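You operate a simulated robot arm through the tools that you are given. There is no shell and no other tool.

You are at the controls of a simulated two-armed robot. One attempt, no reset.

Task
Bleed the yellow-dot shock down to the pressure on the card.
Fine: then seal the chuck, dump the hose, shut the dump knob, unscrew the chuck and stand it on its rest.

It is judged by the outcome, as a careful person would: the job done as asked, and still so three seconds after it is handed in. It fails if anything else is knocked over, pushed out of place, dropped, spilled or broken. A push-on lid holds only when it is set on centred and level and pressed home; a screw cap is set on level and turned clockwise until tight.

Robot
Two 7-joint arms with two-finger parallel grippers on one trunk, on a base that drives. Base frame: it is fixed to the floor where the robot stands at the start and does not move with it; the origin is under the middle of the robot, x ahead of it, y to its left, z up. Lengths are in mm, angles in rad, forces in N, time in s.
The left shoulder is at the start at [-86, 119, 840], the right one opposite. With the tool pointing down near the work surface each hand reaches from about 100 to 540 mm from the robot's upright axis, wherever it stands, measured 20 degrees to its own side. Places, roughly: blue-dot shock, white-dot shock, yellow-dot shock [3500, 0, 1000]; charge card [2750, 250, 1000]; chuck [3250, 0, 1000]; chuck knob [3300, -100, 1100]; chuck rest [3200, -100, 900]; dump knob [3000, 0, 1000]; green valve [3500, 200, 1100]; holder gate [3300, -100, 900]; regulator knob [3200, 100, 1000]. Payload 3.43 kg a hand.
The TCP of each hand is the grasp point between the finger pads, 30 mm short of the fingertips. In the tool frame z runs along the fingers and y along their closing line. The gripper opens to 94 mm. The fingers are 28 mm wide and 10 mm thick; the gripper's body (50 by 96 mm) begins 55 mm behind the TCP.
Orientation is told as [roll, pitch, yaw] about the base's x, y, z axes, in that order, counted from this pose: with the fingers straight down and closing along the base's y, the tool's x points along the base's -x, its y along +y and its z along -z.

Tools
- The arms move only by the tool send_rows. It takes "left_motion", "right_motion" or both (then of equal length, played together; a hand with none holds still); each is a list of rows, each a list of 7 numbers: the shift along the tool's x, y, z in mm, then the turn, a rotation vector about the tool's x, y, z in rad, then the opening, from 0 (shut) to 1 (fully open). In form: [[dx, dy, dz, wx, wy, wz, gripper], ...]. A call has 1 to 20 rows; each row is the pose to reach, as a shift and turn from the pose commanded when the call began, along the tool's axes at that moment. Rows are played at 5 a second. More than 50 mm and 0.15 rad between two rows, or a gripper value outside its range, and nothing of the call is played. A pose out of reach is approached as far as the arm can. The call stops where the force on the tool passes 40 N (or 10 N more than at its start, if that is more) or the arm is blocked; 0.2 s more then pass. Each finger travels about 153 mm/s and halts on what it meets, pressing with about 37 N; the grip force reading is that of the motor and also rises with nothing between the fingers. The clock runs only during rows and for 0.2 s after the last one: add rows that repeat a pose to give the fingers time. It gives the time, the measured TCP pose, the force on the tool (base axes), the opening and the grip force at its end, in the units of the frame above (readings bear some noise), with the torque about the TCP (base axes, N m) and any sound that the robot's microphone picked up.
- Cameras (640 x 400 px; columns grow to the right, rows downward): "scene" is now at [43.8, 2, 1566.5]; the picture's right is [0.04, -1.00, 0.00], its down [-0.60, -0.02, -0.80] and it looks along [0.80, 0.03, -0.60] (base axes); focal length 248 px, centre (320, 200). "left" rides on the left gripper at [76, -14, -102] in its tool frame; the picture's right is [0.18, 0.98, 0.00], its down [-0.75, 0.14, -0.64] and it looks along [-0.63, 0.12, 0.77] (tool axes); focal length 243 px, centre (320, 200). "right" rides on the right gripper at [76, 14, -103] in its tool frame; the picture's right is [-0.18, 0.98, 0.00], its down [-0.75, -0.14, -0.64] and it looks along [-0.63, -0.12, 0.77] (tool axes); focal length 243 px, centre (320, 200). There is no depth. A picture from a camera that has moved, and an enlarged one, comes with that camera's place and axes in the base frame and with its lens.
- grab_frame(camera): a new picture of that camera. No time passes.
- lift_body(by): slides the trunk up (or, below 0, down) by that many mm; the arms and the scene camera ride with it, the base frame stays. It gives what a move gives, with no picture.
- drive_base(legs): drives the robot by 1 to 6 legs, each [ahead, left, turn to the left] in mm, mm and rad, along the robot's own axes; the way and the turn of a leg run together, so that a leg with both is an arc; at most 1500 mm and 3.142 rad a leg. The arms and the cameras ride along, it lands a little off, and it stops where it bumps. It gives what a move gives.
- turn_head(pan, tilt): turns the head with the scene camera to pan (to the left, within 2.496 rad either way) and tilt (down, from -0.506 to 1.204), counted from straight ahead of the robot. It gives what a move gives.
- close_up(camera, box): a new picture of the part [left, top, right, bottom] of that camera's present view, enlarged. No time passes.
- hand_in(): hands the job in; it is judged then, once.

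Places have to be worked out from the pictures, the camera data and where the tool is seen. Open the grippers and draw the arms clear of the work before you hand the job in, unless the task says otherwise.

The tools are called after "Emit:" by a JSON object that holds its "name" and its "arguments". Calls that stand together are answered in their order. send_rows: Moves the arms, as the interface text tells. Its arguments: {"type":"object","properties":{"left_motion":{"type":"array"},"right_motion":{"type":"array"}},"required":[]} The other tools are called the same way: lift_body (by) slides the trunk up or down; drive_base (legs) drives the base; turn_head (pan, tilt) turns the head that bears the scene camera; grab_frame (camera) takes a picture; close_up (camera, box) takes an enlarged picture of a part of a camera's view; hand_in () hands the job in.

At the start:

```text
time_s: 0.0
left_position: [336.6, 135.4, 1168.3]
left_tcp_rot: [0.0, 0.001, -0.001]
left_force: [0.0, 0.4, -0.2]
left_moment: [0.03, -0.02, 0.0]
left_width: 93.7
left_grip_force: 0.0
right_position: [319.1, -173.6, 1223.8]
right_tcp_rot: [0.0, -0.002, 0.002]
right_force: [0.3, -0.2, -0.5]
right_moment: [-0.04, -0.01, 0.03]
right_width: 93.6
right_grip_force: 0.1
trunk travel left (down, up): [-265.0, 71.0]
robot x, y, heading: [2.0, -2.0, -0.002]
head pan, tilt: [0.04, 0.639]
```

scene: 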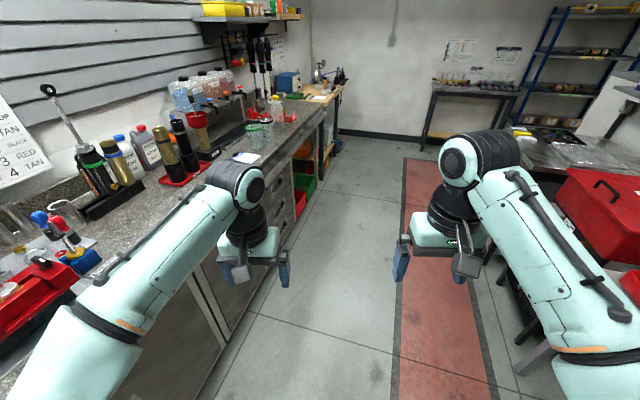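
right: 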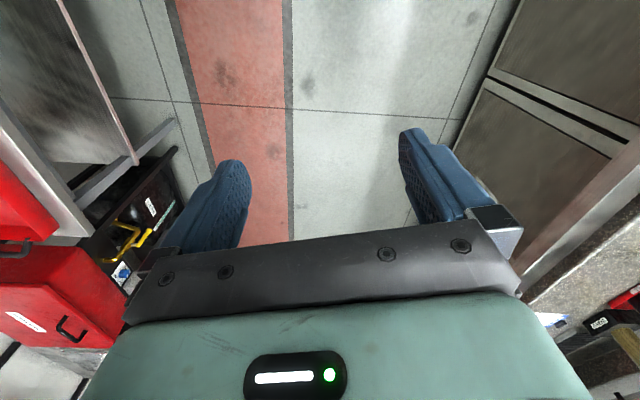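
left: 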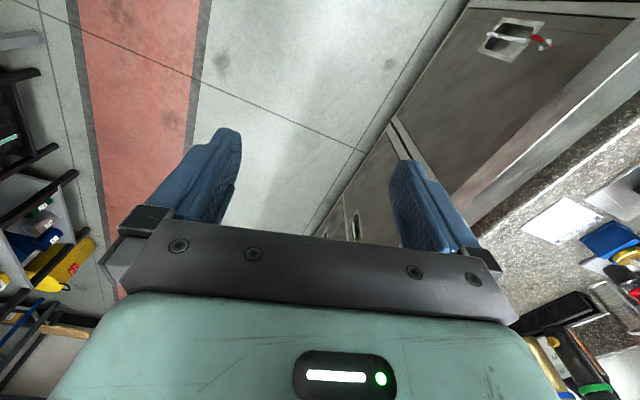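

The work lies about 3 m ahead of the robot. I first look that way with the head raised.

Emit:
{"name": "turn_head", "arguments": {"pan": 0.0, "tilt": 0.2}}

Emit:
{"name": "grab_frame", "arguments": {"camera": "scene"}}

Emit:
{"name": "close_up", "arguments": {"camera": "scene", "box": [220, 120, 420, 245]}}

```text
time_s: 0.9
left_position: [338.2, 135.9, 1166.4]
left_tcp_rot: [-0.001, 0.0, 0.001]
left_force: [-0.4, 0.6, 0.8]
left_moment: [-0.02, 0.0, -0.01]
left_width: 93.8
left_grip_force: 0.2
right_position: [319.6, -172.8, 1223.1]
right_tcp_rot: [0.001, -0.001, 0.002]
right_force: [1.2, 0.4, 0.4]
right_moment: [-0.01, -0.02, -0.02]
right_width: 94.1
right_grip_force: 0.1
trunk travel left (down, up): [-265.0, 71.0]
robot x, y, heading: [2.4, -3.5, -0.003]
head pan, tilt: [0.0, 0.201]
```

```text
taken
camera scene: at [49.9, -1.6, 1606.5], right [0.0, -1.0, 0.0], down [-0.2, 0.0, -0.98], along [0.98, 0.0, -0.2], focal length 248 px, centre (320, 200)
```

scene: 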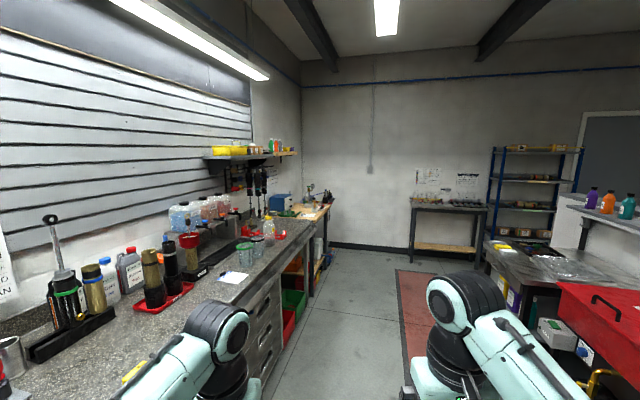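

```text
3.20 times, centred on (320, 182) of scene
camera zoom: at [49.9, -1.6, 1606.5], right [0.0, -1.0, 0.0], down [-0.2, 0.0, -0.98], along [0.98, 0.0, -0.2], focal length 794 px, centre (320, 256)
```

zoom: 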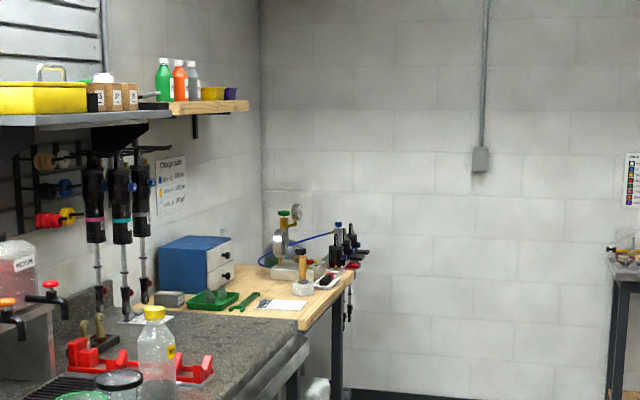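

The bench with the shocks lies about 3 m ahead, and the room seems turned about -0.2 rad to my frame. I turn that way, drive part of the way along the aisle, and look again.

Emit:
{"name": "drive_base", "arguments": {"legs": [[0, 0, -0.2], [1500, 0, 0]]}}

Emit:
{"name": "turn_head", "arguments": {"pan": 0.2, "tilt": 0.35}}

Emit:
{"name": "grab_frame", "arguments": {"camera": "scene"}}

Emit:
{"name": "close_up", "arguments": {"camera": "scene", "box": [220, 100, 420, 225]}}

```text
time_s: 9.1
left_position: [1826.1, -226.3, 1167.2]
left_tcp_rot: [-0.001, 0.001, -0.195]
left_force: [-0.3, -0.2, 0.0]
left_moment: [0.02, 0.01, 0.0]
left_width: 94.0
left_grip_force: 0.0
right_position: [1747.3, -526.4, 1222.3]
right_tcp_rot: [0.0, -0.001, -0.195]
right_force: [2.0, -0.8, -0.6]
right_moment: [-0.01, 0.02, 0.02]
right_width: 93.9
right_grip_force: 0.0
trunk travel left (down, up): [-265.0, 71.0]
robot x, y, heading: [1467.9, -295.5, -0.198]
head pan, tilt: [0.0, 0.201]
```

```text
time_s: 9.8
left_position: [1825.7, -226.1, 1167.6]
left_tcp_rot: [-0.001, -0.001, -0.196]
left_force: [-0.5, -0.1, 0.4]
left_moment: [-0.03, -0.03, -0.04]
left_width: 94.0
left_grip_force: 0.0
right_position: [1748.1, -526.7, 1221.6]
right_tcp_rot: [-0.001, -0.001, -0.196]
right_force: [1.2, 0.1, 0.7]
right_moment: [-0.01, 0.0, -0.01]
right_width: 94.1
right_grip_force: 0.1
trunk travel left (down, up): [-265.0, 71.0]
robot x, y, heading: [1465.9, -295.6, -0.197]
head pan, tilt: [0.201, 0.351]
```

```text
taken
camera scene: at [1518.4, -287.2, 1592.6], right [0.0, -1.0, 0.0], down [-0.34, 0.0, -0.94], along [0.94, 0.0, -0.34], focal length 248 px, centre (320, 200)
```

scene: 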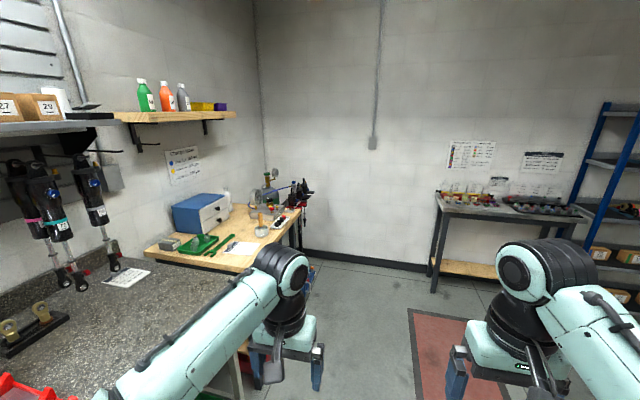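

```text
3.20 times, centred on (320, 162) of scene
camera zoom: at [1518.4, -287.2, 1592.6], right [0.0, -1.0, 0.0], down [-0.34, 0.0, -0.94], along [0.94, 0.0, -0.34], focal length 794 px, centre (320, 320)
```

zoom: 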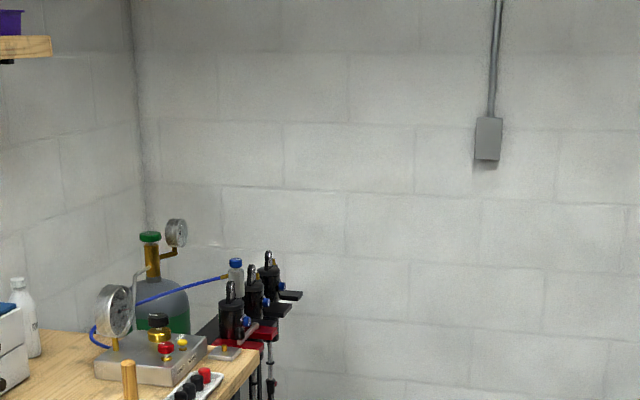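

The rig (manifold, gauge, three shocks hanging in a holder at the bench's far end) is now visible. I drive on along the aisle to get a close look at the card and the rig.

Emit:
{"name": "drive_base", "arguments": {"legs": [[1150, -50, 0]]}}

Emit:
{"name": "turn_head", "arguments": {"pan": 0.9, "tilt": 0.55}}

Emit:
{"name": "grab_frame", "arguments": {"camera": "scene"}}

Emit:
{"name": "close_up", "arguments": {"camera": "scene", "box": [320, 100, 520, 225]}}

```text
time_s: 15.6
left_position: [2936.5, -495.6, 1167.0]
left_tcp_rot: [0.001, 0.001, -0.191]
left_force: [0.7, -0.3, -0.8]
left_moment: [0.02, -0.01, 0.01]
left_width: 93.9
left_grip_force: 0.0
right_position: [2860.3, -795.1, 1222.4]
right_tcp_rot: [0.0, -0.002, -0.191]
right_force: [0.3, 0.0, -0.5]
right_moment: [0.0, -0.02, -0.01]
right_width: 94.0
right_grip_force: 0.1
trunk travel left (down, up): [-265.0, 71.0]
robot x, y, heading: [2578.2, -564.9, -0.188]
head pan, tilt: [0.201, 0.351]
```

```text
time_s: 16.7
left_position: [2937.1, -494.5, 1166.7]
left_tcp_rot: [0.001, 0.0, -0.191]
left_force: [-0.2, -0.7, -0.1]
left_moment: [-0.01, -0.01, -0.02]
left_width: 93.8
left_grip_force: 0.1
right_position: [2860.6, -794.1, 1222.8]
right_tcp_rot: [-0.001, -0.001, -0.19]
right_force: [0.5, -1.0, -0.3]
right_moment: [0.04, 0.0, 0.02]
right_width: 94.1
right_grip_force: 0.1
trunk travel left (down, up): [-265.0, 71.0]
robot x, y, heading: [2581.7, -563.5, -0.191]
head pan, tilt: [0.901, 0.55]
```

```text
taken
camera scene: at [2605.7, -498.5, 1574.4], right [0.65, -0.76, 0.0], down [-0.4, -0.34, -0.85], along [0.65, 0.56, -0.52], focal length 248 px, centre (320, 200)
```

scene: 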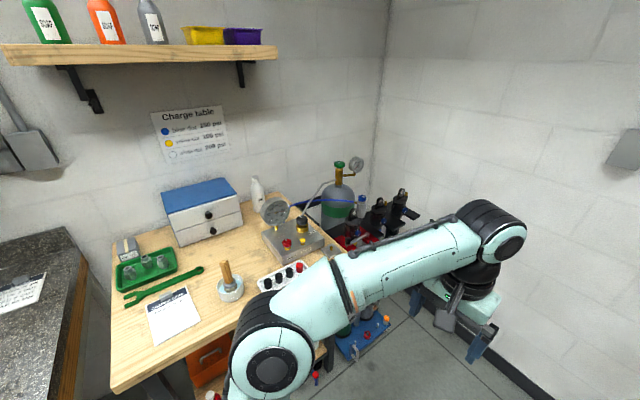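

```text
3.20 times, centred on (420, 162) of scene
camera zoom: at [2605.7, -498.5, 1574.4], right [0.65, -0.76, 0.0], down [-0.4, -0.34, -0.85], along [0.65, 0.56, -0.52], focal length 794 px, centre (0, 320)
```

zoom: 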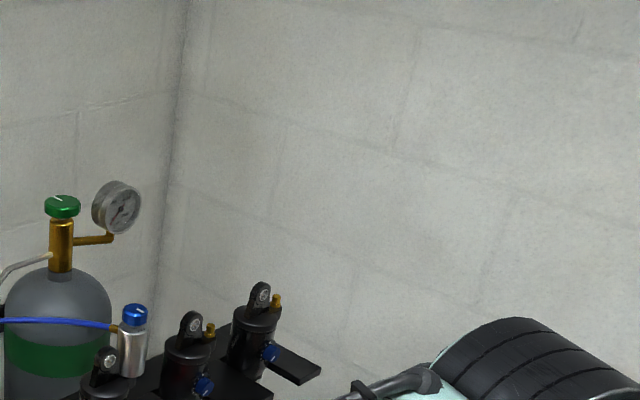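

Now I read the charge table on the wall and the card on the bench.

Emit:
{"name": "close_up", "arguments": {"camera": "scene", "box": [140, 95, 240, 170]}}

Emit:
{"name": "close_up", "arguments": {"camera": "scene", "box": [135, 275, 215, 350]}}

Emit:
{"name": "close_up", "arguments": {"camera": "scene", "box": [210, 150, 370, 300]}}

```text
5.33 times, centred on (190, 132) of scene
camera zoom: at [2605.7, -498.5, 1574.4], right [0.65, -0.76, 0.0], down [-0.4, -0.34, -0.85], along [0.65, 0.56, -0.52], focal length 1324 px, centre (1013, 560)
```

zoom: 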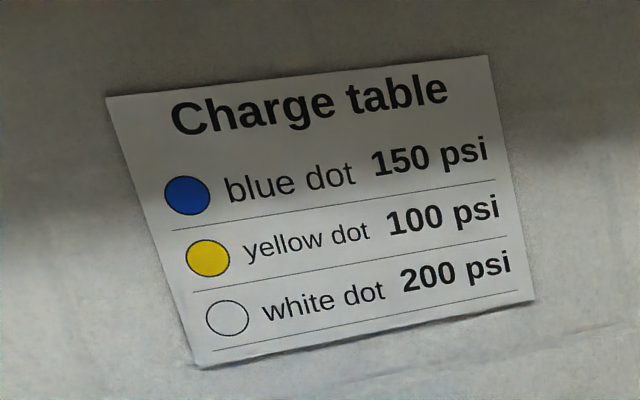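

```text
5.33 times, centred on (175, 312) of scene
camera zoom: at [2605.7, -498.5, 1574.4], right [0.65, -0.76, 0.0], down [-0.4, -0.34, -0.85], along [0.65, 0.56, -0.52], focal length 1324 px, centre (1093, -400)
```

zoom: 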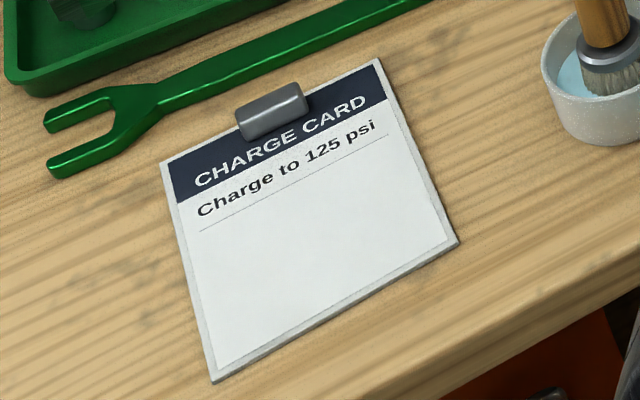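

```text
2.67 times, centred on (290, 225) of scene
camera zoom: at [2605.7, -498.5, 1574.4], right [0.65, -0.76, 0.0], down [-0.4, -0.34, -0.85], along [0.65, 0.56, -0.52], focal length 662 px, centre (400, 133)
```

zoom: 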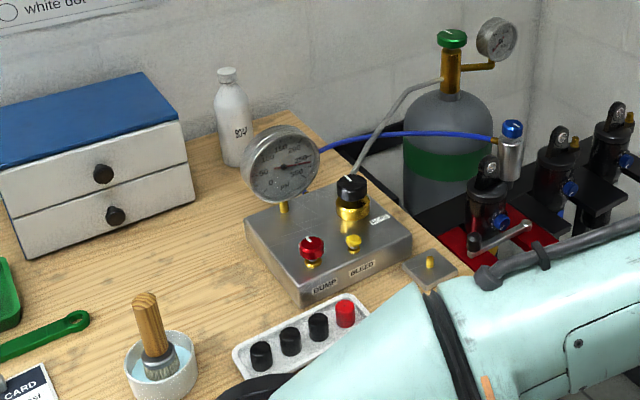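

The card reads 125 psi; the wall table is a different document, and the task says the card, so 125 psi is the target. I drive alongside the rig and turn to face the bench.

Emit:
{"name": "drive_base", "arguments": {"legs": [[500, 0, 0], [0, 0, 1.57]]}}

Emit:
{"name": "turn_head", "arguments": {"pan": -0.1, "tilt": 0.75}}

Emit:
{"name": "grab_frame", "arguments": {"camera": "scene"}}

Emit:
{"name": "grab_frame", "arguments": {"camera": "right"}}

Emit:
{"name": "grab_frame", "arguments": {"camera": "left"}}

```text
time_s: 23.4
left_position: [3005.2, -302.0, 1167.3]
left_tcp_rot: [0.0, 0.002, 1.376]
left_force: [-0.4, -0.4, 0.4]
left_moment: [0.03, 0.01, -0.01]
left_width: 94.0
left_grip_force: 0.1
right_position: [3303.5, -378.4, 1223.4]
right_tcp_rot: [-0.001, -0.001, 1.378]
right_force: [-0.3, 0.7, 0.6]
right_moment: [-0.01, 0.01, 0.01]
right_width: 93.8
right_grip_force: 0.1
trunk travel left (down, up): [-265.0, 71.0]
robot x, y, heading: [3074.2, -657.5, 1.376]
head pan, tilt: [0.901, 0.55]
```

```text
time_s: 24.7
left_position: [3004.2, -301.7, 1167.0]
left_tcp_rot: [0.001, 0.001, 1.376]
left_force: [0.7, 0.4, 0.3]
left_moment: [0.0, -0.05, 0.01]
left_width: 94.1
left_grip_force: 0.0
right_position: [3304.0, -378.2, 1221.6]
right_tcp_rot: [0.0, -0.001, 1.377]
right_force: [1.2, 0.3, -0.3]
right_moment: [0.05, -0.03, 0.02]
right_width: 93.8
right_grip_force: 0.0
trunk travel left (down, up): [-265.0, 71.0]
robot x, y, heading: [3071.8, -657.7, 1.374]
head pan, tilt: [-0.099, 0.75]
```

```text
taken
camera scene: at [3088.1, -624.0, 1557.0], right [0.96, -0.29, 0.0], down [-0.2, -0.65, -0.73], along [0.21, 0.7, -0.68], focal length 248 px, centre (320, 200)
```

scene: 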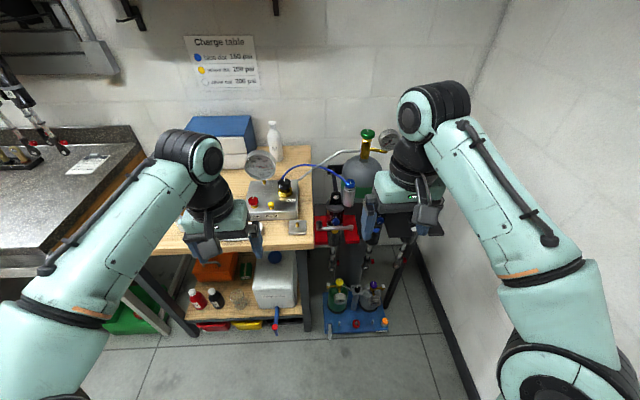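

```text
taken
camera right: at [3275.2, -451.2, 1324.3], right [-0.93, 0.37, 0.0], down [0.28, 0.71, 0.64], along [0.24, 0.6, -0.77], focal length 243 px, centre (320, 200)
```

right: 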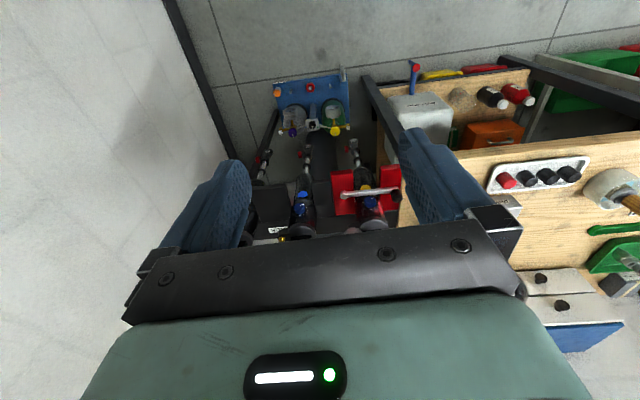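

```text
taken
camera left: at [3002.9, -378.3, 1269.9], right [-1.0, 0.01, 0.0], down [0.01, 0.77, 0.64], along [0.01, 0.64, -0.77], focal length 243 px, centre (320, 200)
```

left: 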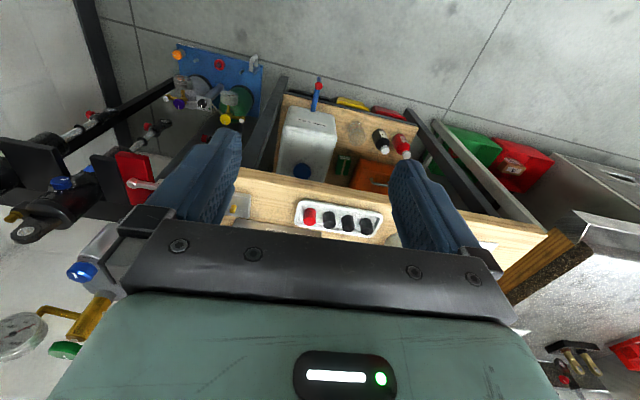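

From here the manifold, the shock holder and a blue tray on the floor below the shocks are visible. I zoom in on the rig before going closer.

Emit:
{"name": "close_up", "arguments": {"camera": "scene", "box": [230, 120, 390, 220]}}

Emit:
{"name": "close_up", "arguments": {"camera": "scene", "box": [300, 160, 420, 280]}}

Emit:
{"name": "close_up", "arguments": {"camera": "left", "box": [0, 120, 240, 280]}}

Emit:
{"name": "close_up", "arguments": {"camera": "scene", "box": [180, 30, 270, 90]}}

Emit:
{"name": "close_up", "arguments": {"camera": "right", "box": [240, 100, 420, 250]}}

```text
4.00 times, centred on (310, 170) of scene
camera zoom: at [3088.1, -624.0, 1557.0], right [0.96, -0.29, 0.0], down [-0.2, -0.65, -0.73], along [0.21, 0.7, -0.68], focal length 993 px, centre (360, 320)
```

zoom: 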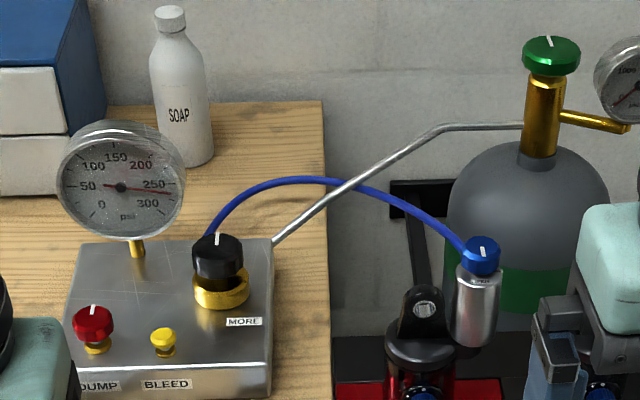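

```text
3.33 times, centred on (360, 220) of scene
camera zoom: at [3088.1, -624.0, 1557.0], right [0.96, -0.29, 0.0], down [-0.2, -0.65, -0.73], along [0.21, 0.7, -0.68], focal length 827 px, centre (187, 133)
```

zoom: 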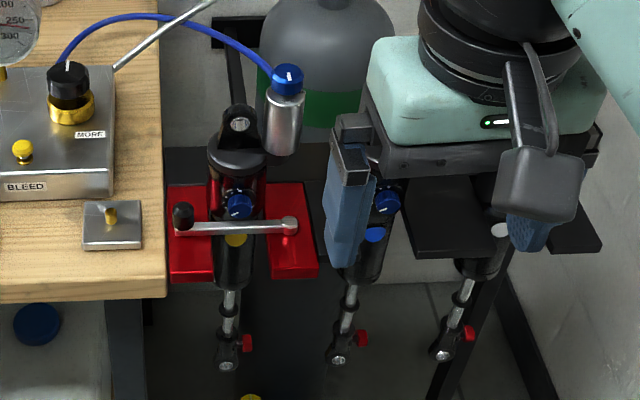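

```text
2.50 times, centred on (120, 200) of left
camera zoom: at [3002.9, -378.3, 1269.9], right [-1.0, 0.01, 0.0], down [0.01, 0.77, 0.64], along [0.01, 0.64, -0.77], focal length 606 px, centre (820, 200)
```

zoom: 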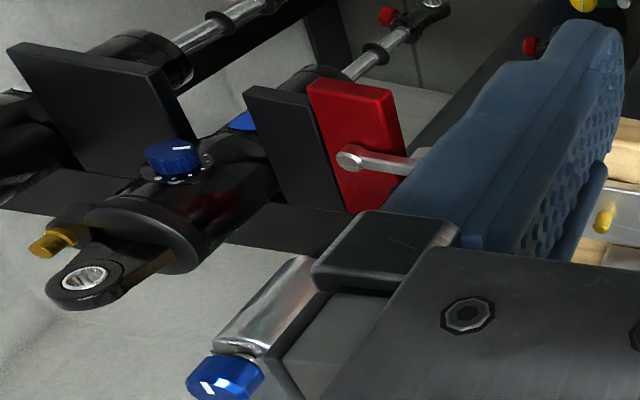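

```text
6.67 times, centred on (225, 60) of scene
camera zoom: at [3088.1, -624.0, 1557.0], right [0.96, -0.29, 0.0], down [-0.2, -0.65, -0.73], along [0.21, 0.7, -0.68], focal length 1655 px, centre (953, 1133)
```

zoom: 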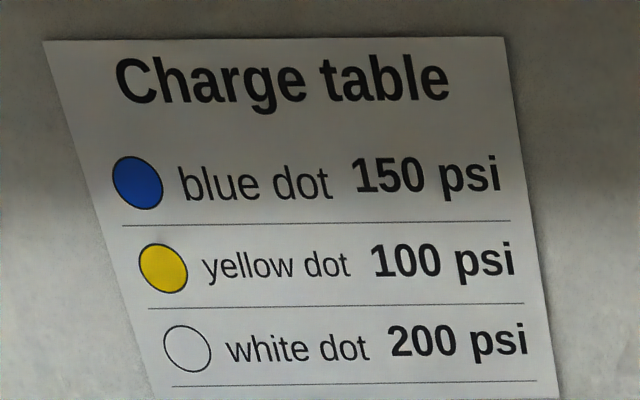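

```text
2.67 times, centred on (330, 175) of right
camera zoom: at [3275.2, -451.2, 1324.3], right [-0.93, 0.37, 0.0], down [0.28, 0.71, 0.64], along [0.24, 0.6, -0.77], focal length 647 px, centre (293, 267)
```

zoom: 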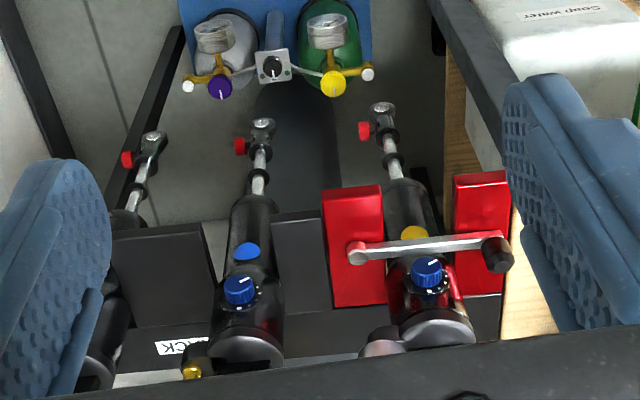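

The chuck sits on shock 1 (yellow dot, gate closed with its handle across), and the manifold gauge reads about 265 psi. I draw both hands back and outward so they clear the view, then edge forward.

Emit:
{"name": "send_rows", "arguments": {"left_motion": [[40, 20, 0, 0, 0, 0, 1], [80, 40, 0, 0, 0, 0, 1], [120, 60, 0, 0, 0, 0, 1], [150, 80, 0, 0, 0, 0, 1], [150, 80, 0, 0, 0, 0, 1]], "right_motion": [[40, -20, 0, 0, 0, 0, 1], [80, -40, 0, 0, 0, 0, 1], [120, -60, 0, 0, 0, 0, 1], [160, -80, 0, 0, 0, 0, 1], [160, -80, 0, 0, 0, 0, 1]]}}

Emit:
{"name": "drive_base", "arguments": {"legs": [[170, 0, 0]]}}

Emit:
{"name": "turn_head", "arguments": {"pan": -0.15, "tilt": 0.85}}

Emit:
{"name": "grab_frame", "arguments": {"camera": "scene"}}

Emit:
{"name": "close_up", "arguments": {"camera": "scene", "box": [240, 60, 400, 160]}}

```text
time_s: 25.9
left_position: [2896.7, -431.6, 1167.6]
left_tcp_rot: [0.0, 0.002, 1.374]
left_force: [0.1, 0.9, 0.6]
left_moment: [-0.01, -0.05, 0.02]
left_width: 94.0
left_grip_force: 0.0
right_position: [3353.4, -550.3, 1221.3]
right_tcp_rot: [0.0, -0.001, 1.376]
right_force: [0.1, -0.2, 0.1]
right_moment: [-0.01, 0.01, 0.01]
right_width: 94.3
right_grip_force: 0.1
trunk travel left (down, up): [-265.0, 71.0]
robot x, y, heading: [3072.5, -658.1, 1.379]
head pan, tilt: [-0.099, 0.75]
```

```text
time_s: 27.4
left_position: [2929.7, -266.0, 1167.0]
left_tcp_rot: [0.002, 0.001, 1.376]
left_force: [-0.3, -0.1, 0.2]
left_moment: [-0.03, 0.01, 0.01]
left_width: 93.8
left_grip_force: 0.0
right_position: [3384.8, -385.6, 1220.9]
right_tcp_rot: [0.001, 0.001, 1.376]
right_force: [0.2, 0.2, -0.7]
right_moment: [0.0, -0.02, 0.0]
right_width: 93.7
right_grip_force: 0.0
trunk travel left (down, up): [-265.0, 71.0]
robot x, y, heading: [3106.2, -492.4, 1.378]
head pan, tilt: [-0.099, 0.75]
```

```text
time_s: 28.1
left_position: [2928.5, -267.3, 1167.2]
left_tcp_rot: [0.001, 0.0, 1.376]
left_force: [-0.3, -0.3, -1.3]
left_moment: [0.0, 0.01, 0.02]
left_width: 94.1
left_grip_force: 0.0
right_position: [3385.5, -387.2, 1222.4]
right_tcp_rot: [0.0, -0.001, 1.376]
right_force: [0.2, 0.1, -0.3]
right_moment: [0.01, -0.07, -0.02]
right_width: 93.9
right_grip_force: 0.1
trunk travel left (down, up): [-265.0, 71.0]
robot x, y, heading: [3104.0, -492.9, 1.373]
head pan, tilt: [-0.15, 0.85]
```

```text
taken
camera scene: at [3123.2, -464.5, 1549.0], right [0.94, -0.34, 0.0], down [-0.25, -0.71, -0.66], along [0.22, 0.62, -0.75], focal length 248 px, centre (320, 200)
```

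scene: 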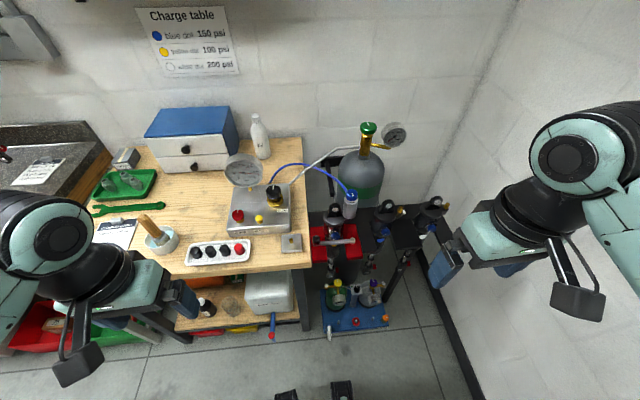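

```text
4.00 times, centred on (320, 110) of scene
camera zoom: at [3123.2, -464.5, 1549.0], right [0.94, -0.34, 0.0], down [-0.25, -0.71, -0.66], along [0.22, 0.62, -0.75], focal length 993 px, centre (320, 560)
```

zoom: 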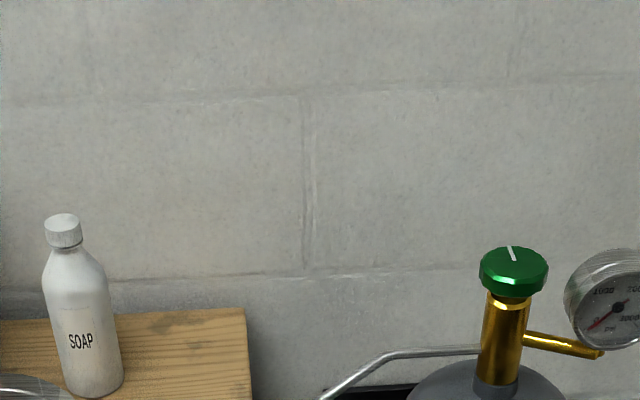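

A clear view now. I zoom onto the manifold, gauge and chuck.

Emit:
{"name": "close_up", "arguments": {"camera": "scene", "box": [220, 145, 316, 205]}}

Emit:
{"name": "close_up", "arguments": {"camera": "scene", "box": [216, 190, 312, 250]}}

Emit:
{"name": "close_up", "arguments": {"camera": "scene", "box": [300, 180, 396, 240]}}

Emit:
{"name": "close_up", "arguments": {"camera": "scene", "box": [320, 180, 368, 210]}}

```text
6.67 times, centred on (268, 175) of scene
camera zoom: at [3123.2, -464.5, 1549.0], right [0.94, -0.34, 0.0], down [-0.25, -0.71, -0.66], along [0.22, 0.62, -0.75], focal length 1655 px, centre (667, 367)
```

zoom: 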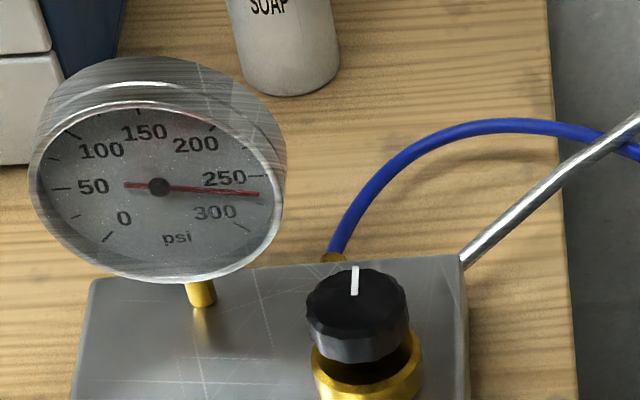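

```text
6.67 times, centred on (264, 220) of scene
camera zoom: at [3123.2, -464.5, 1549.0], right [0.94, -0.34, 0.0], down [-0.25, -0.71, -0.66], along [0.22, 0.62, -0.75], focal length 1655 px, centre (693, 67)
```

zoom: 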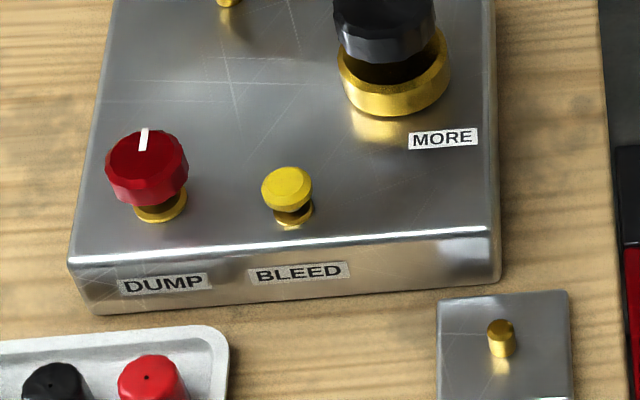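

```text
6.67 times, centred on (348, 210) of scene
camera zoom: at [3123.2, -464.5, 1549.0], right [0.94, -0.34, 0.0], down [-0.25, -0.71, -0.66], along [0.22, 0.62, -0.75], focal length 1655 px, centre (133, 133)
```

zoom: 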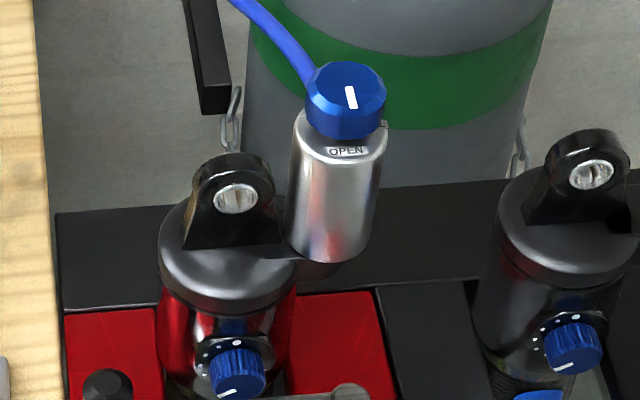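

```text
13.33 times, centred on (344, 195) of scene
camera zoom: at [3123.2, -464.5, 1549.0], right [0.94, -0.34, 0.0], down [-0.25, -0.71, -0.66], along [0.22, 0.62, -0.75], focal length 3310 px, centre (0, 267)
```

zoom: 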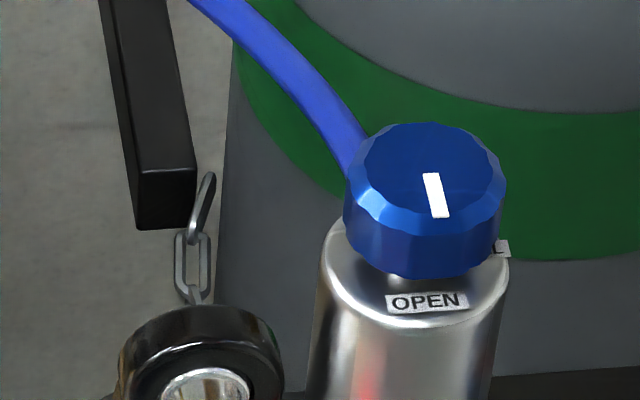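

The chuck knob's white line points at OPEN (toward me); there is a second label on its right side. The bleed button is about 560 mm from the robot's axis, so I move 110 mm closer for comfortable reach.

Emit:
{"name": "drive_base", "arguments": {"legs": [[110, 0, 0]]}}

Emit:
{"name": "turn_head", "arguments": {"pan": -0.1, "tilt": 0.95}}

Emit:
{"name": "grab_frame", "arguments": {"camera": "scene"}}

Emit:
{"name": "close_up", "arguments": {"camera": "scene", "box": [180, 100, 340, 200]}}

Emit:
{"name": "close_up", "arguments": {"camera": "scene", "box": [280, 130, 440, 230]}}

```text
time_s: 29.2
left_position: [2909.2, -151.2, 1168.5]
left_tcp_rot: [0.004, -0.001, 1.379]
left_force: [0.4, -0.6, 1.1]
left_moment: [-0.01, 0.07, -0.02]
left_width: 94.2
left_grip_force: 0.1
right_position: [3366.6, -269.2, 1220.6]
right_tcp_rot: [0.004, 0.0, 1.378]
right_force: [0.8, -0.1, 0.2]
right_moment: [-0.04, 0.04, 0.01]
right_width: 94.0
right_grip_force: 0.0
trunk travel left (down, up): [-265.0, 71.0]
robot x, y, heading: [3082.5, -374.5, 1.379]
head pan, tilt: [-0.15, 0.85]
```

```text
time_s: 29.9
left_position: [2905.6, -150.5, 1167.8]
left_tcp_rot: [0.001, 0.001, 1.378]
left_force: [-0.4, 0.7, -0.4]
left_moment: [0.02, 0.02, 0.03]
left_width: 93.9
left_grip_force: 0.1
right_position: [3360.2, -268.1, 1221.4]
right_tcp_rot: [0.0, -0.003, 1.382]
right_force: [-0.8, 1.1, -0.3]
right_moment: [0.01, 0.02, -0.01]
right_width: 94.3
right_grip_force: 0.0
trunk travel left (down, up): [-265.0, 71.0]
robot x, y, heading: [3078.8, -376.3, 1.382]
head pan, tilt: [-0.099, 0.949]
```

```text
taken
camera scene: at [3093.8, -352.1, 1541.5], right [0.96, -0.29, 0.0], down [-0.23, -0.78, -0.58], along [0.17, 0.56, -0.81], focal length 248 px, centre (320, 200)
```

scene: 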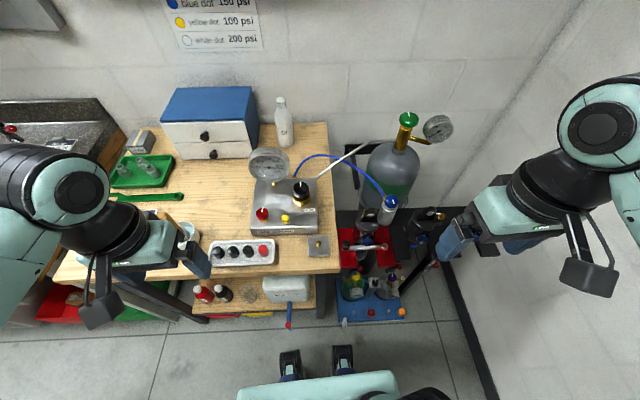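

```text
4.00 times, centred on (260, 150) of scene
camera zoom: at [3093.8, -352.1, 1541.5], right [0.96, -0.29, 0.0], down [-0.23, -0.78, -0.58], along [0.17, 0.56, -0.81], focal length 993 px, centre (560, 400)
```

zoom: 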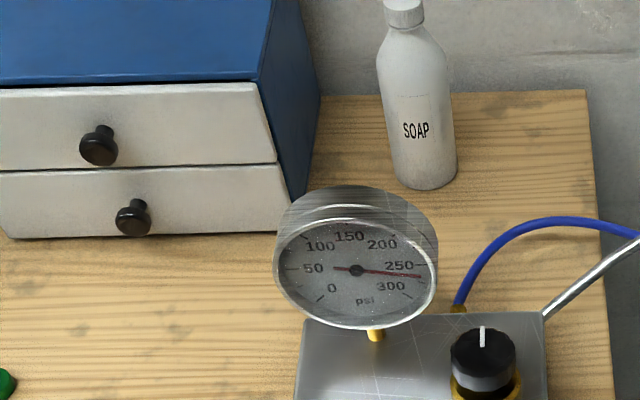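

```text
4.00 times, centred on (360, 180) of scene
camera zoom: at [3093.8, -352.1, 1541.5], right [0.96, -0.29, 0.0], down [-0.23, -0.78, -0.58], along [0.17, 0.56, -0.81], focal length 993 px, centre (160, 280)
```

zoom: 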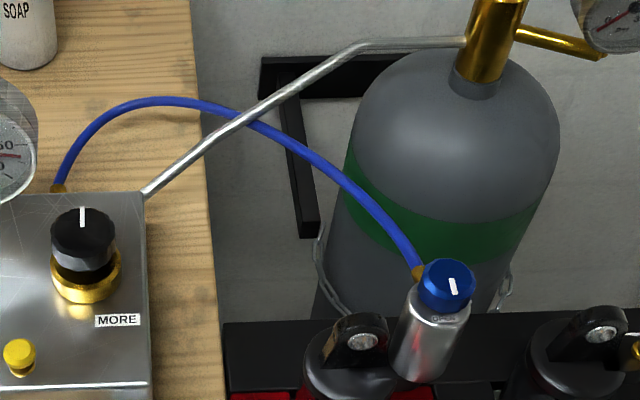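

By triangulation: bleed button top at about (3105, 22, 957), chuck knob top about (3363, -59, 1055), rest peg about (3177, -64, 927). I bring the left hand, closed and tilted back so it does not cover the gauge, to hover above the bleed button.

Emit:
{"name": "send_rows", "arguments": {"left_motion": [[-40, -35, 0, 0, -0.14, 0, 0], [-80, -70, 0, 0, -0.28, 0, 0], [-120, -105, 0, 0, -0.42, 0, 0], [-155, -135, 20, 0, -0.56, 0, 0], [-188, -162, 50, 0, -0.7, 0, 0], [-188, -162, 70, 0, -0.7, 0, 0], [-188, -162, 70, 0, -0.7, 0, 0]]}}

Emit:
{"name": "grab_frame", "arguments": {"camera": "scene"}}

Emit:
{"name": "close_up", "arguments": {"camera": "scene", "box": [220, 130, 348, 210]}}

Emit:
{"name": "grab_frame", "arguments": {"camera": "left"}}

```text
refused: row 1 steps farther than a row can; nothing moved
```

```text
taken
camera scene: at [3093.8, -352.1, 1541.5], right [0.96, -0.29, 0.0], down [-0.23, -0.78, -0.58], along [0.17, 0.56, -0.81], focal length 248 px, centre (320, 200)
```

scene: 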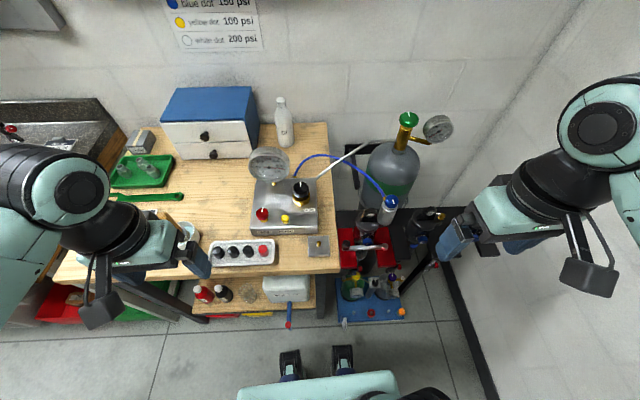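

```text
5.00 times, centred on (284, 170) of scene
camera zoom: at [3093.8, -352.1, 1541.5], right [0.96, -0.29, 0.0], down [-0.23, -0.78, -0.58], along [0.17, 0.56, -0.81], focal length 1241 px, centre (500, 350)
```

zoom: 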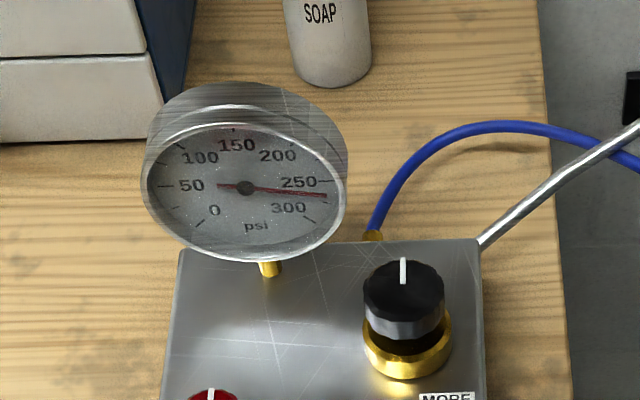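

```text
taken
camera left: at [2903.6, -228.0, 1269.9], right [-1.0, 0.01, 0.0], down [0.0, 0.77, 0.64], along [0.0, 0.64, -0.77], focal length 243 px, centre (320, 200)
```

left: 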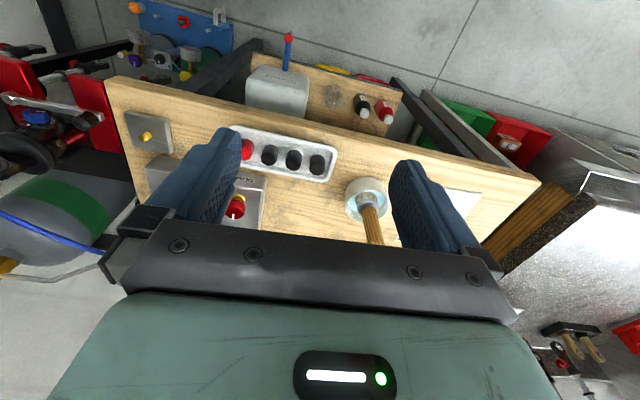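

One step was too long; I repeat it in smaller steps.

Emit:
{"name": "send_rows", "arguments": {"left_motion": [[-32, -27, 0, 0, -0.12, 0, 0], [-64, -55, 0, 0, -0.24, 0, 0], [-96, -83, 0, 0, -0.36, 0, 0], [-128, -110, 5, 0, -0.48, 0, 0], [-158, -136, 15, 0, -0.6, 0, 0], [-188, -162, 35, 0, -0.7, 0, 0], [-188, -162, 70, 0, -0.7, 0, 0], [-188, -162, 70, 0, -0.7, 0, 0]]}}

Emit:
{"name": "grab_frame", "arguments": {"camera": "scene"}}

Emit:
{"name": "close_up", "arguments": {"camera": "scene", "box": [220, 130, 348, 210]}}

Emit:
{"name": "grab_frame", "arguments": {"camera": "left"}}

```text
time_s: 31.7
left_position: [3101.3, 2.4, 1097.8]
left_tcp_rot: [0.0, -0.7, 1.377]
left_force: [0.6, -1.1, 1.1]
left_moment: [0.02, 0.04, 0.01]
left_width: 0.1
left_grip_force: 33.0
right_position: [3360.7, -267.6, 1222.7]
right_tcp_rot: [-0.002, -0.002, 1.381]
right_force: [-0.1, 0.2, -0.3]
right_moment: [0.02, 0.0, -0.02]
right_width: 94.1
right_grip_force: 0.0
trunk travel left (down, up): [-265.0, 71.0]
robot x, y, heading: [3082.1, -378.2, 1.381]
head pan, tilt: [-0.099, 0.949]
```

```text
taken
camera scene: at [3095.1, -351.6, 1541.4], right [0.96, -0.29, 0.0], down [-0.23, -0.78, -0.58], along [0.17, 0.56, -0.81], focal length 248 px, centre (320, 200)
```

scene: 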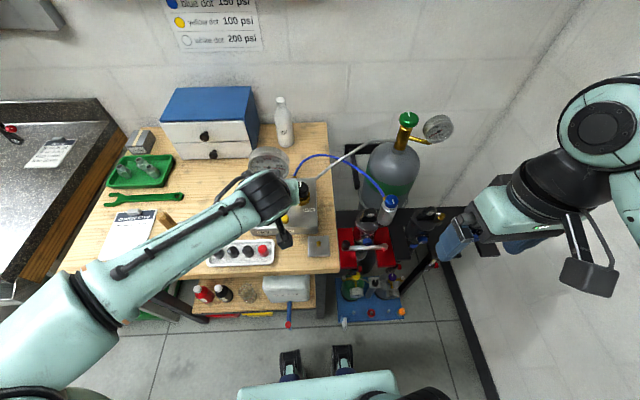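

```text
5.00 times, centred on (284, 170) of scene
camera zoom: at [3095.1, -351.6, 1541.4], right [0.96, -0.29, 0.0], down [-0.23, -0.78, -0.58], along [0.17, 0.56, -0.81], focal length 1241 px, centre (500, 350)
```

zoom: 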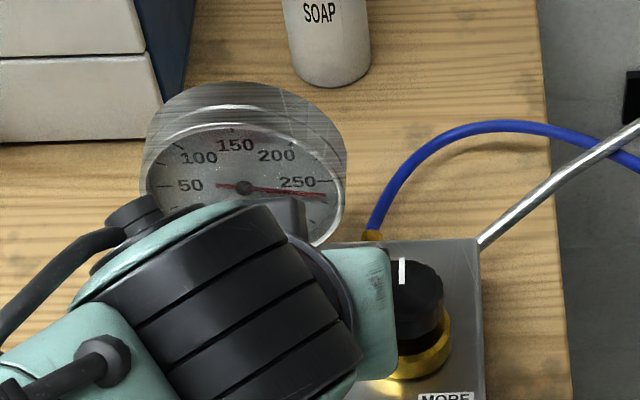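

```text
taken
camera left: at [3091.2, -121.2, 1126.1], right [-0.99, 0.05, -0.12], down [-0.11, 0.19, 0.98], along [0.07, 0.98, -0.18], focal length 243 px, centre (320, 200)
```

left: 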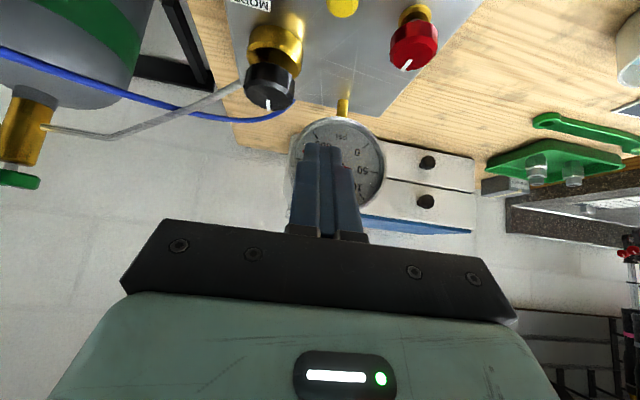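

The wrist camera confirms the button at about (3103, 21). The gauge can be read from the wrist and scene cameras. I descend to about 18 mm above the button and look.

Emit:
{"name": "send_rows", "arguments": {"left_motion": [[19, 0, 23, 0, 0, 0, 0], [39, 0, 46, 0, 0, 0, 0], [55, 0, 65, 0, 0, 0, 0], [64, 0, 76, 0, 0, 0, 0], [64, 0, 76, 0, 0, 0, 0]]}}

Emit:
{"name": "grab_frame", "arguments": {"camera": "left"}}

Emit:
{"name": "close_up", "arguments": {"camera": "scene", "box": [220, 140, 348, 220]}}

Emit:
{"name": "close_up", "arguments": {"camera": "left", "box": [240, 0, 440, 125]}}

```text
time_s: 32.9
left_position: [3100.3, 2.6, 998.6]
left_tcp_rot: [0.0, -0.7, 1.379]
left_force: [0.0, -0.6, 0.2]
left_moment: [0.04, -0.03, 0.04]
left_width: 0.1
left_grip_force: 33.1
right_position: [3361.0, -269.5, 1222.4]
right_tcp_rot: [0.001, -0.002, 1.381]
right_force: [-0.7, 0.8, -0.4]
right_moment: [-0.02, -0.03, 0.02]
right_width: 93.9
right_grip_force: 0.1
trunk travel left (down, up): [-265.0, 71.0]
robot x, y, heading: [3082.4, -374.2, 1.383]
head pan, tilt: [-0.099, 0.949]
```

```text
taken
camera left: at [3090.4, -121.4, 1027.4], right [-0.99, 0.05, -0.12], down [-0.11, 0.19, 0.98], along [0.07, 0.98, -0.18], focal length 243 px, centre (320, 200)
```

left: 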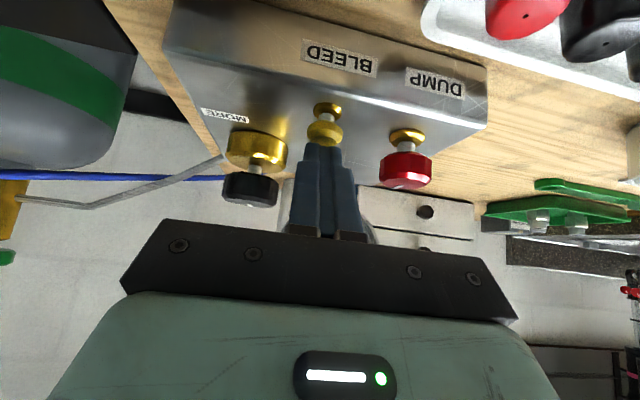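

```text
5.00 times, centred on (284, 180) of scene
camera zoom: at [3094.8, -351.9, 1541.4], right [0.96, -0.29, 0.0], down [-0.23, -0.78, -0.58], along [0.17, 0.56, -0.81], focal length 1241 px, centre (500, 300)
```

zoom: 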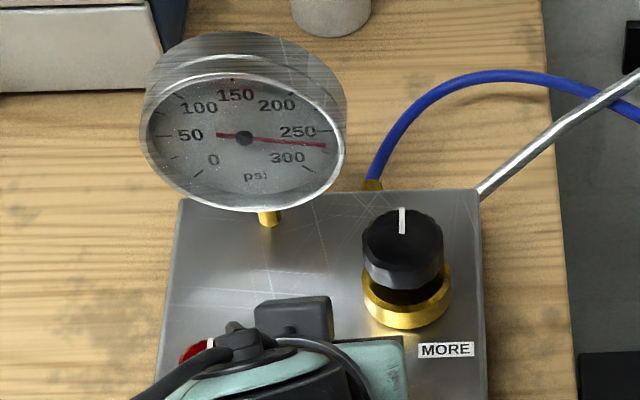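

```text
3.20 times, centred on (340, 62) of left
camera zoom: at [3090.4, -121.4, 1027.4], right [-0.99, 0.05, -0.12], down [-0.11, 0.19, 0.98], along [0.07, 0.98, -0.18], focal length 776 px, centre (256, 640)
```

zoom: 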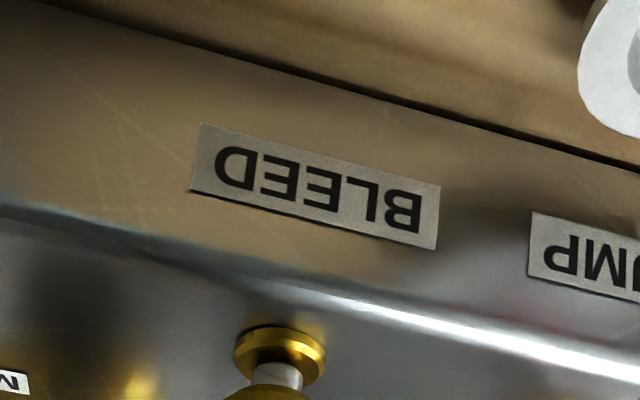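

The closed fingertips are right above the button, roughly 8 mm off, and the gauge (about 262 psi) is in plain view. I go down in small steps to feel for contact.

Emit:
{"name": "send_rows", "arguments": {"left_motion": [[3.2, 0, 3.8, 0, 0, 0, 0], [5.2, 0, 6.1, 0, 0, 0, 0]]}}

Emit:
{"name": "close_up", "arguments": {"camera": "scene", "box": [220, 140, 348, 220]}}

Emit:
{"name": "close_up", "arguments": {"camera": "left", "box": [260, 70, 420, 170]}}

```text
time_s: 33.5
left_position: [3101.4, 3.2, 991.6]
left_tcp_rot: [-0.002, -0.703, 1.382]
left_force: [-1.8, 1.0, 6.2]
left_moment: [0.07, 0.03, 0.04]
left_width: 0.2
left_grip_force: 33.1
right_position: [3361.2, -267.5, 1221.4]
right_tcp_rot: [0.0, 0.0, 1.382]
right_force: [0.0, -0.3, -0.9]
right_moment: [0.02, 0.02, -0.03]
right_width: 93.8
right_grip_force: 0.1
trunk travel left (down, up): [-265.0, 71.0]
robot x, y, heading: [3079.3, -375.5, 1.379]
head pan, tilt: [-0.099, 0.949]
```

```text
5.00 times, centred on (284, 180) of scene
camera zoom: at [3094.6, -352.2, 1541.5], right [0.96, -0.29, 0.0], down [-0.23, -0.78, -0.58], along [0.17, 0.56, -0.81], focal length 1241 px, centre (500, 300)
```

zoom: 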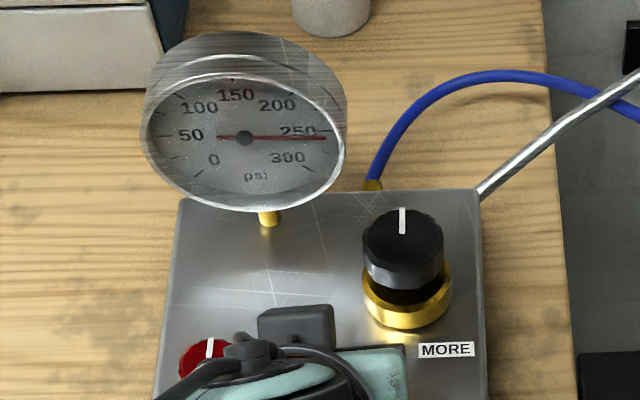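

```text
4.00 times, centred on (340, 120) of left
camera zoom: at [3090.6, -121.3, 1020.3], right [-0.99, 0.05, -0.12], down [-0.11, 0.18, 0.98], along [0.07, 0.98, -0.18], focal length 970 px, centre (240, 520)
```

zoom: 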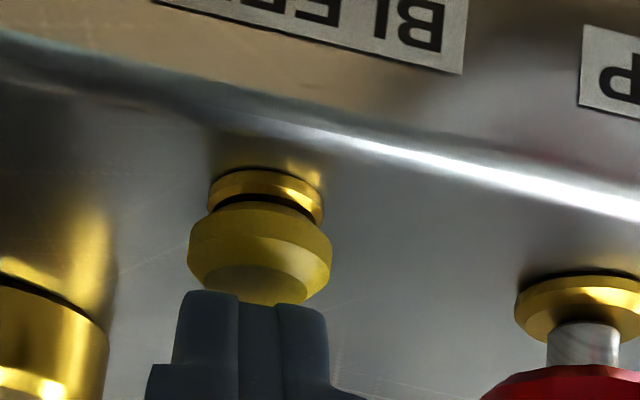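

The button is in (6 N) and the needle has begun to drop (about 255). I hold for about 0.8 s to learn the bleed rate.

Emit:
{"name": "send_rows", "arguments": {"left_motion": [[0, 0, 0, 0, 0, 0, 0], [0, 0, 0, 0, 0, 0, 0], [0, 0, 0, 0, 0, 0, 0]]}}

Emit:
{"name": "close_up", "arguments": {"camera": "scene", "box": [240, 140, 304, 180]}}

```text
time_s: 34.3
left_position: [3101.1, 2.0, 989.7]
left_tcp_rot: [0.001, -0.702, 1.381]
left_force: [1.8, 3.5, 8.5]
left_moment: [0.18, -0.04, 0.02]
left_width: 0.0
left_grip_force: 32.9
right_position: [3361.2, -268.8, 1221.2]
right_tcp_rot: [0.001, -0.002, 1.38]
right_force: [-0.3, -0.2, 0.4]
right_moment: [0.0, -0.01, 0.01]
right_width: 94.0
right_grip_force: 0.0
trunk travel left (down, up): [-265.0, 71.0]
robot x, y, heading: [3081.7, -377.7, 1.382]
head pan, tilt: [-0.099, 0.949]
```

```text
10.00 times, centred on (272, 160) of scene
camera zoom: at [3094.7, -352.0, 1541.5], right [0.96, -0.29, 0.0], down [-0.23, -0.78, -0.58], along [0.17, 0.56, -0.81], focal length 2482 px, centre (800, 600)
```

zoom: 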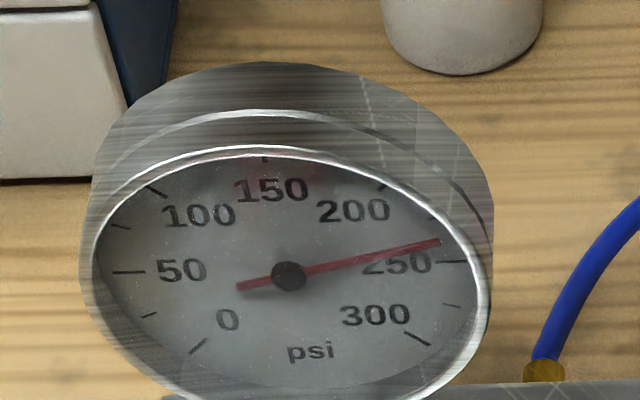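

About 239 psi, falling at roughly 20 psi/s. I hold for 3 s more.

Emit:
{"name": "send_rows", "arguments": {"left_motion": [[0, 0, 0, 0, 0, 0, 0], [0, 0, 0, 0, 0, 0, 0], [0, 0, 0, 0, 0, 0, 0], [0, 0, 0, 0, 0, 0, 0], [0, 0, 0, 0, 0, 0, 0], [0, 0, 0, 0, 0, 0, 0], [0, 0, 0, 0, 0, 0, 0], [0, 0, 0, 0, 0, 0, 0], [0, 0, 0, 0, 0, 0, 0], [0, 0, 0, 0, 0, 0, 0], [0, 0, 0, 0, 0, 0, 0], [0, 0, 0, 0, 0, 0, 0], [0, 0, 0, 0, 0, 0, 0], [0, 0, 0, 0, 0, 0, 0]]}}

Emit:
{"name": "close_up", "arguments": {"camera": "scene", "box": [240, 140, 304, 180]}}

```text
time_s: 37.3
left_position: [3101.2, 3.1, 989.8]
left_tcp_rot: [-0.001, -0.703, 1.38]
left_force: [0.4, 3.5, 10.9]
left_moment: [0.18, -0.01, 0.01]
left_width: 0.0
left_grip_force: 33.0
right_position: [3361.6, -268.8, 1220.3]
right_tcp_rot: [0.001, -0.004, 1.38]
right_force: [0.3, -0.2, 0.7]
right_moment: [-0.01, -0.03, -0.02]
right_width: 94.2
right_grip_force: 0.1
trunk travel left (down, up): [-265.0, 71.0]
robot x, y, heading: [3086.1, -378.4, 1.378]
head pan, tilt: [-0.099, 0.949]
```

```text
10.00 times, centred on (272, 160) of scene
camera zoom: at [3094.8, -352.1, 1541.4], right [0.96, -0.29, 0.0], down [-0.23, -0.78, -0.58], along [0.17, 0.56, -0.81], focal length 2482 px, centre (800, 600)
```

zoom: 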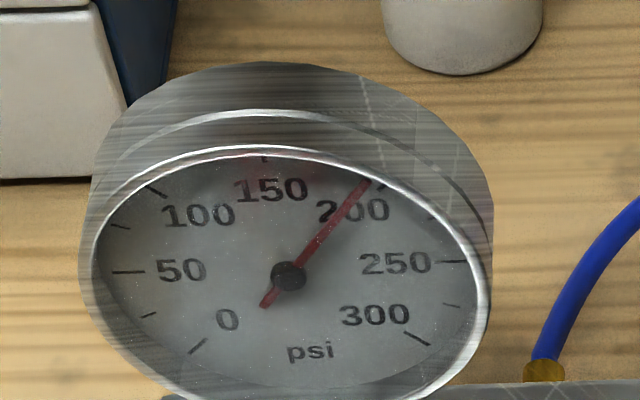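

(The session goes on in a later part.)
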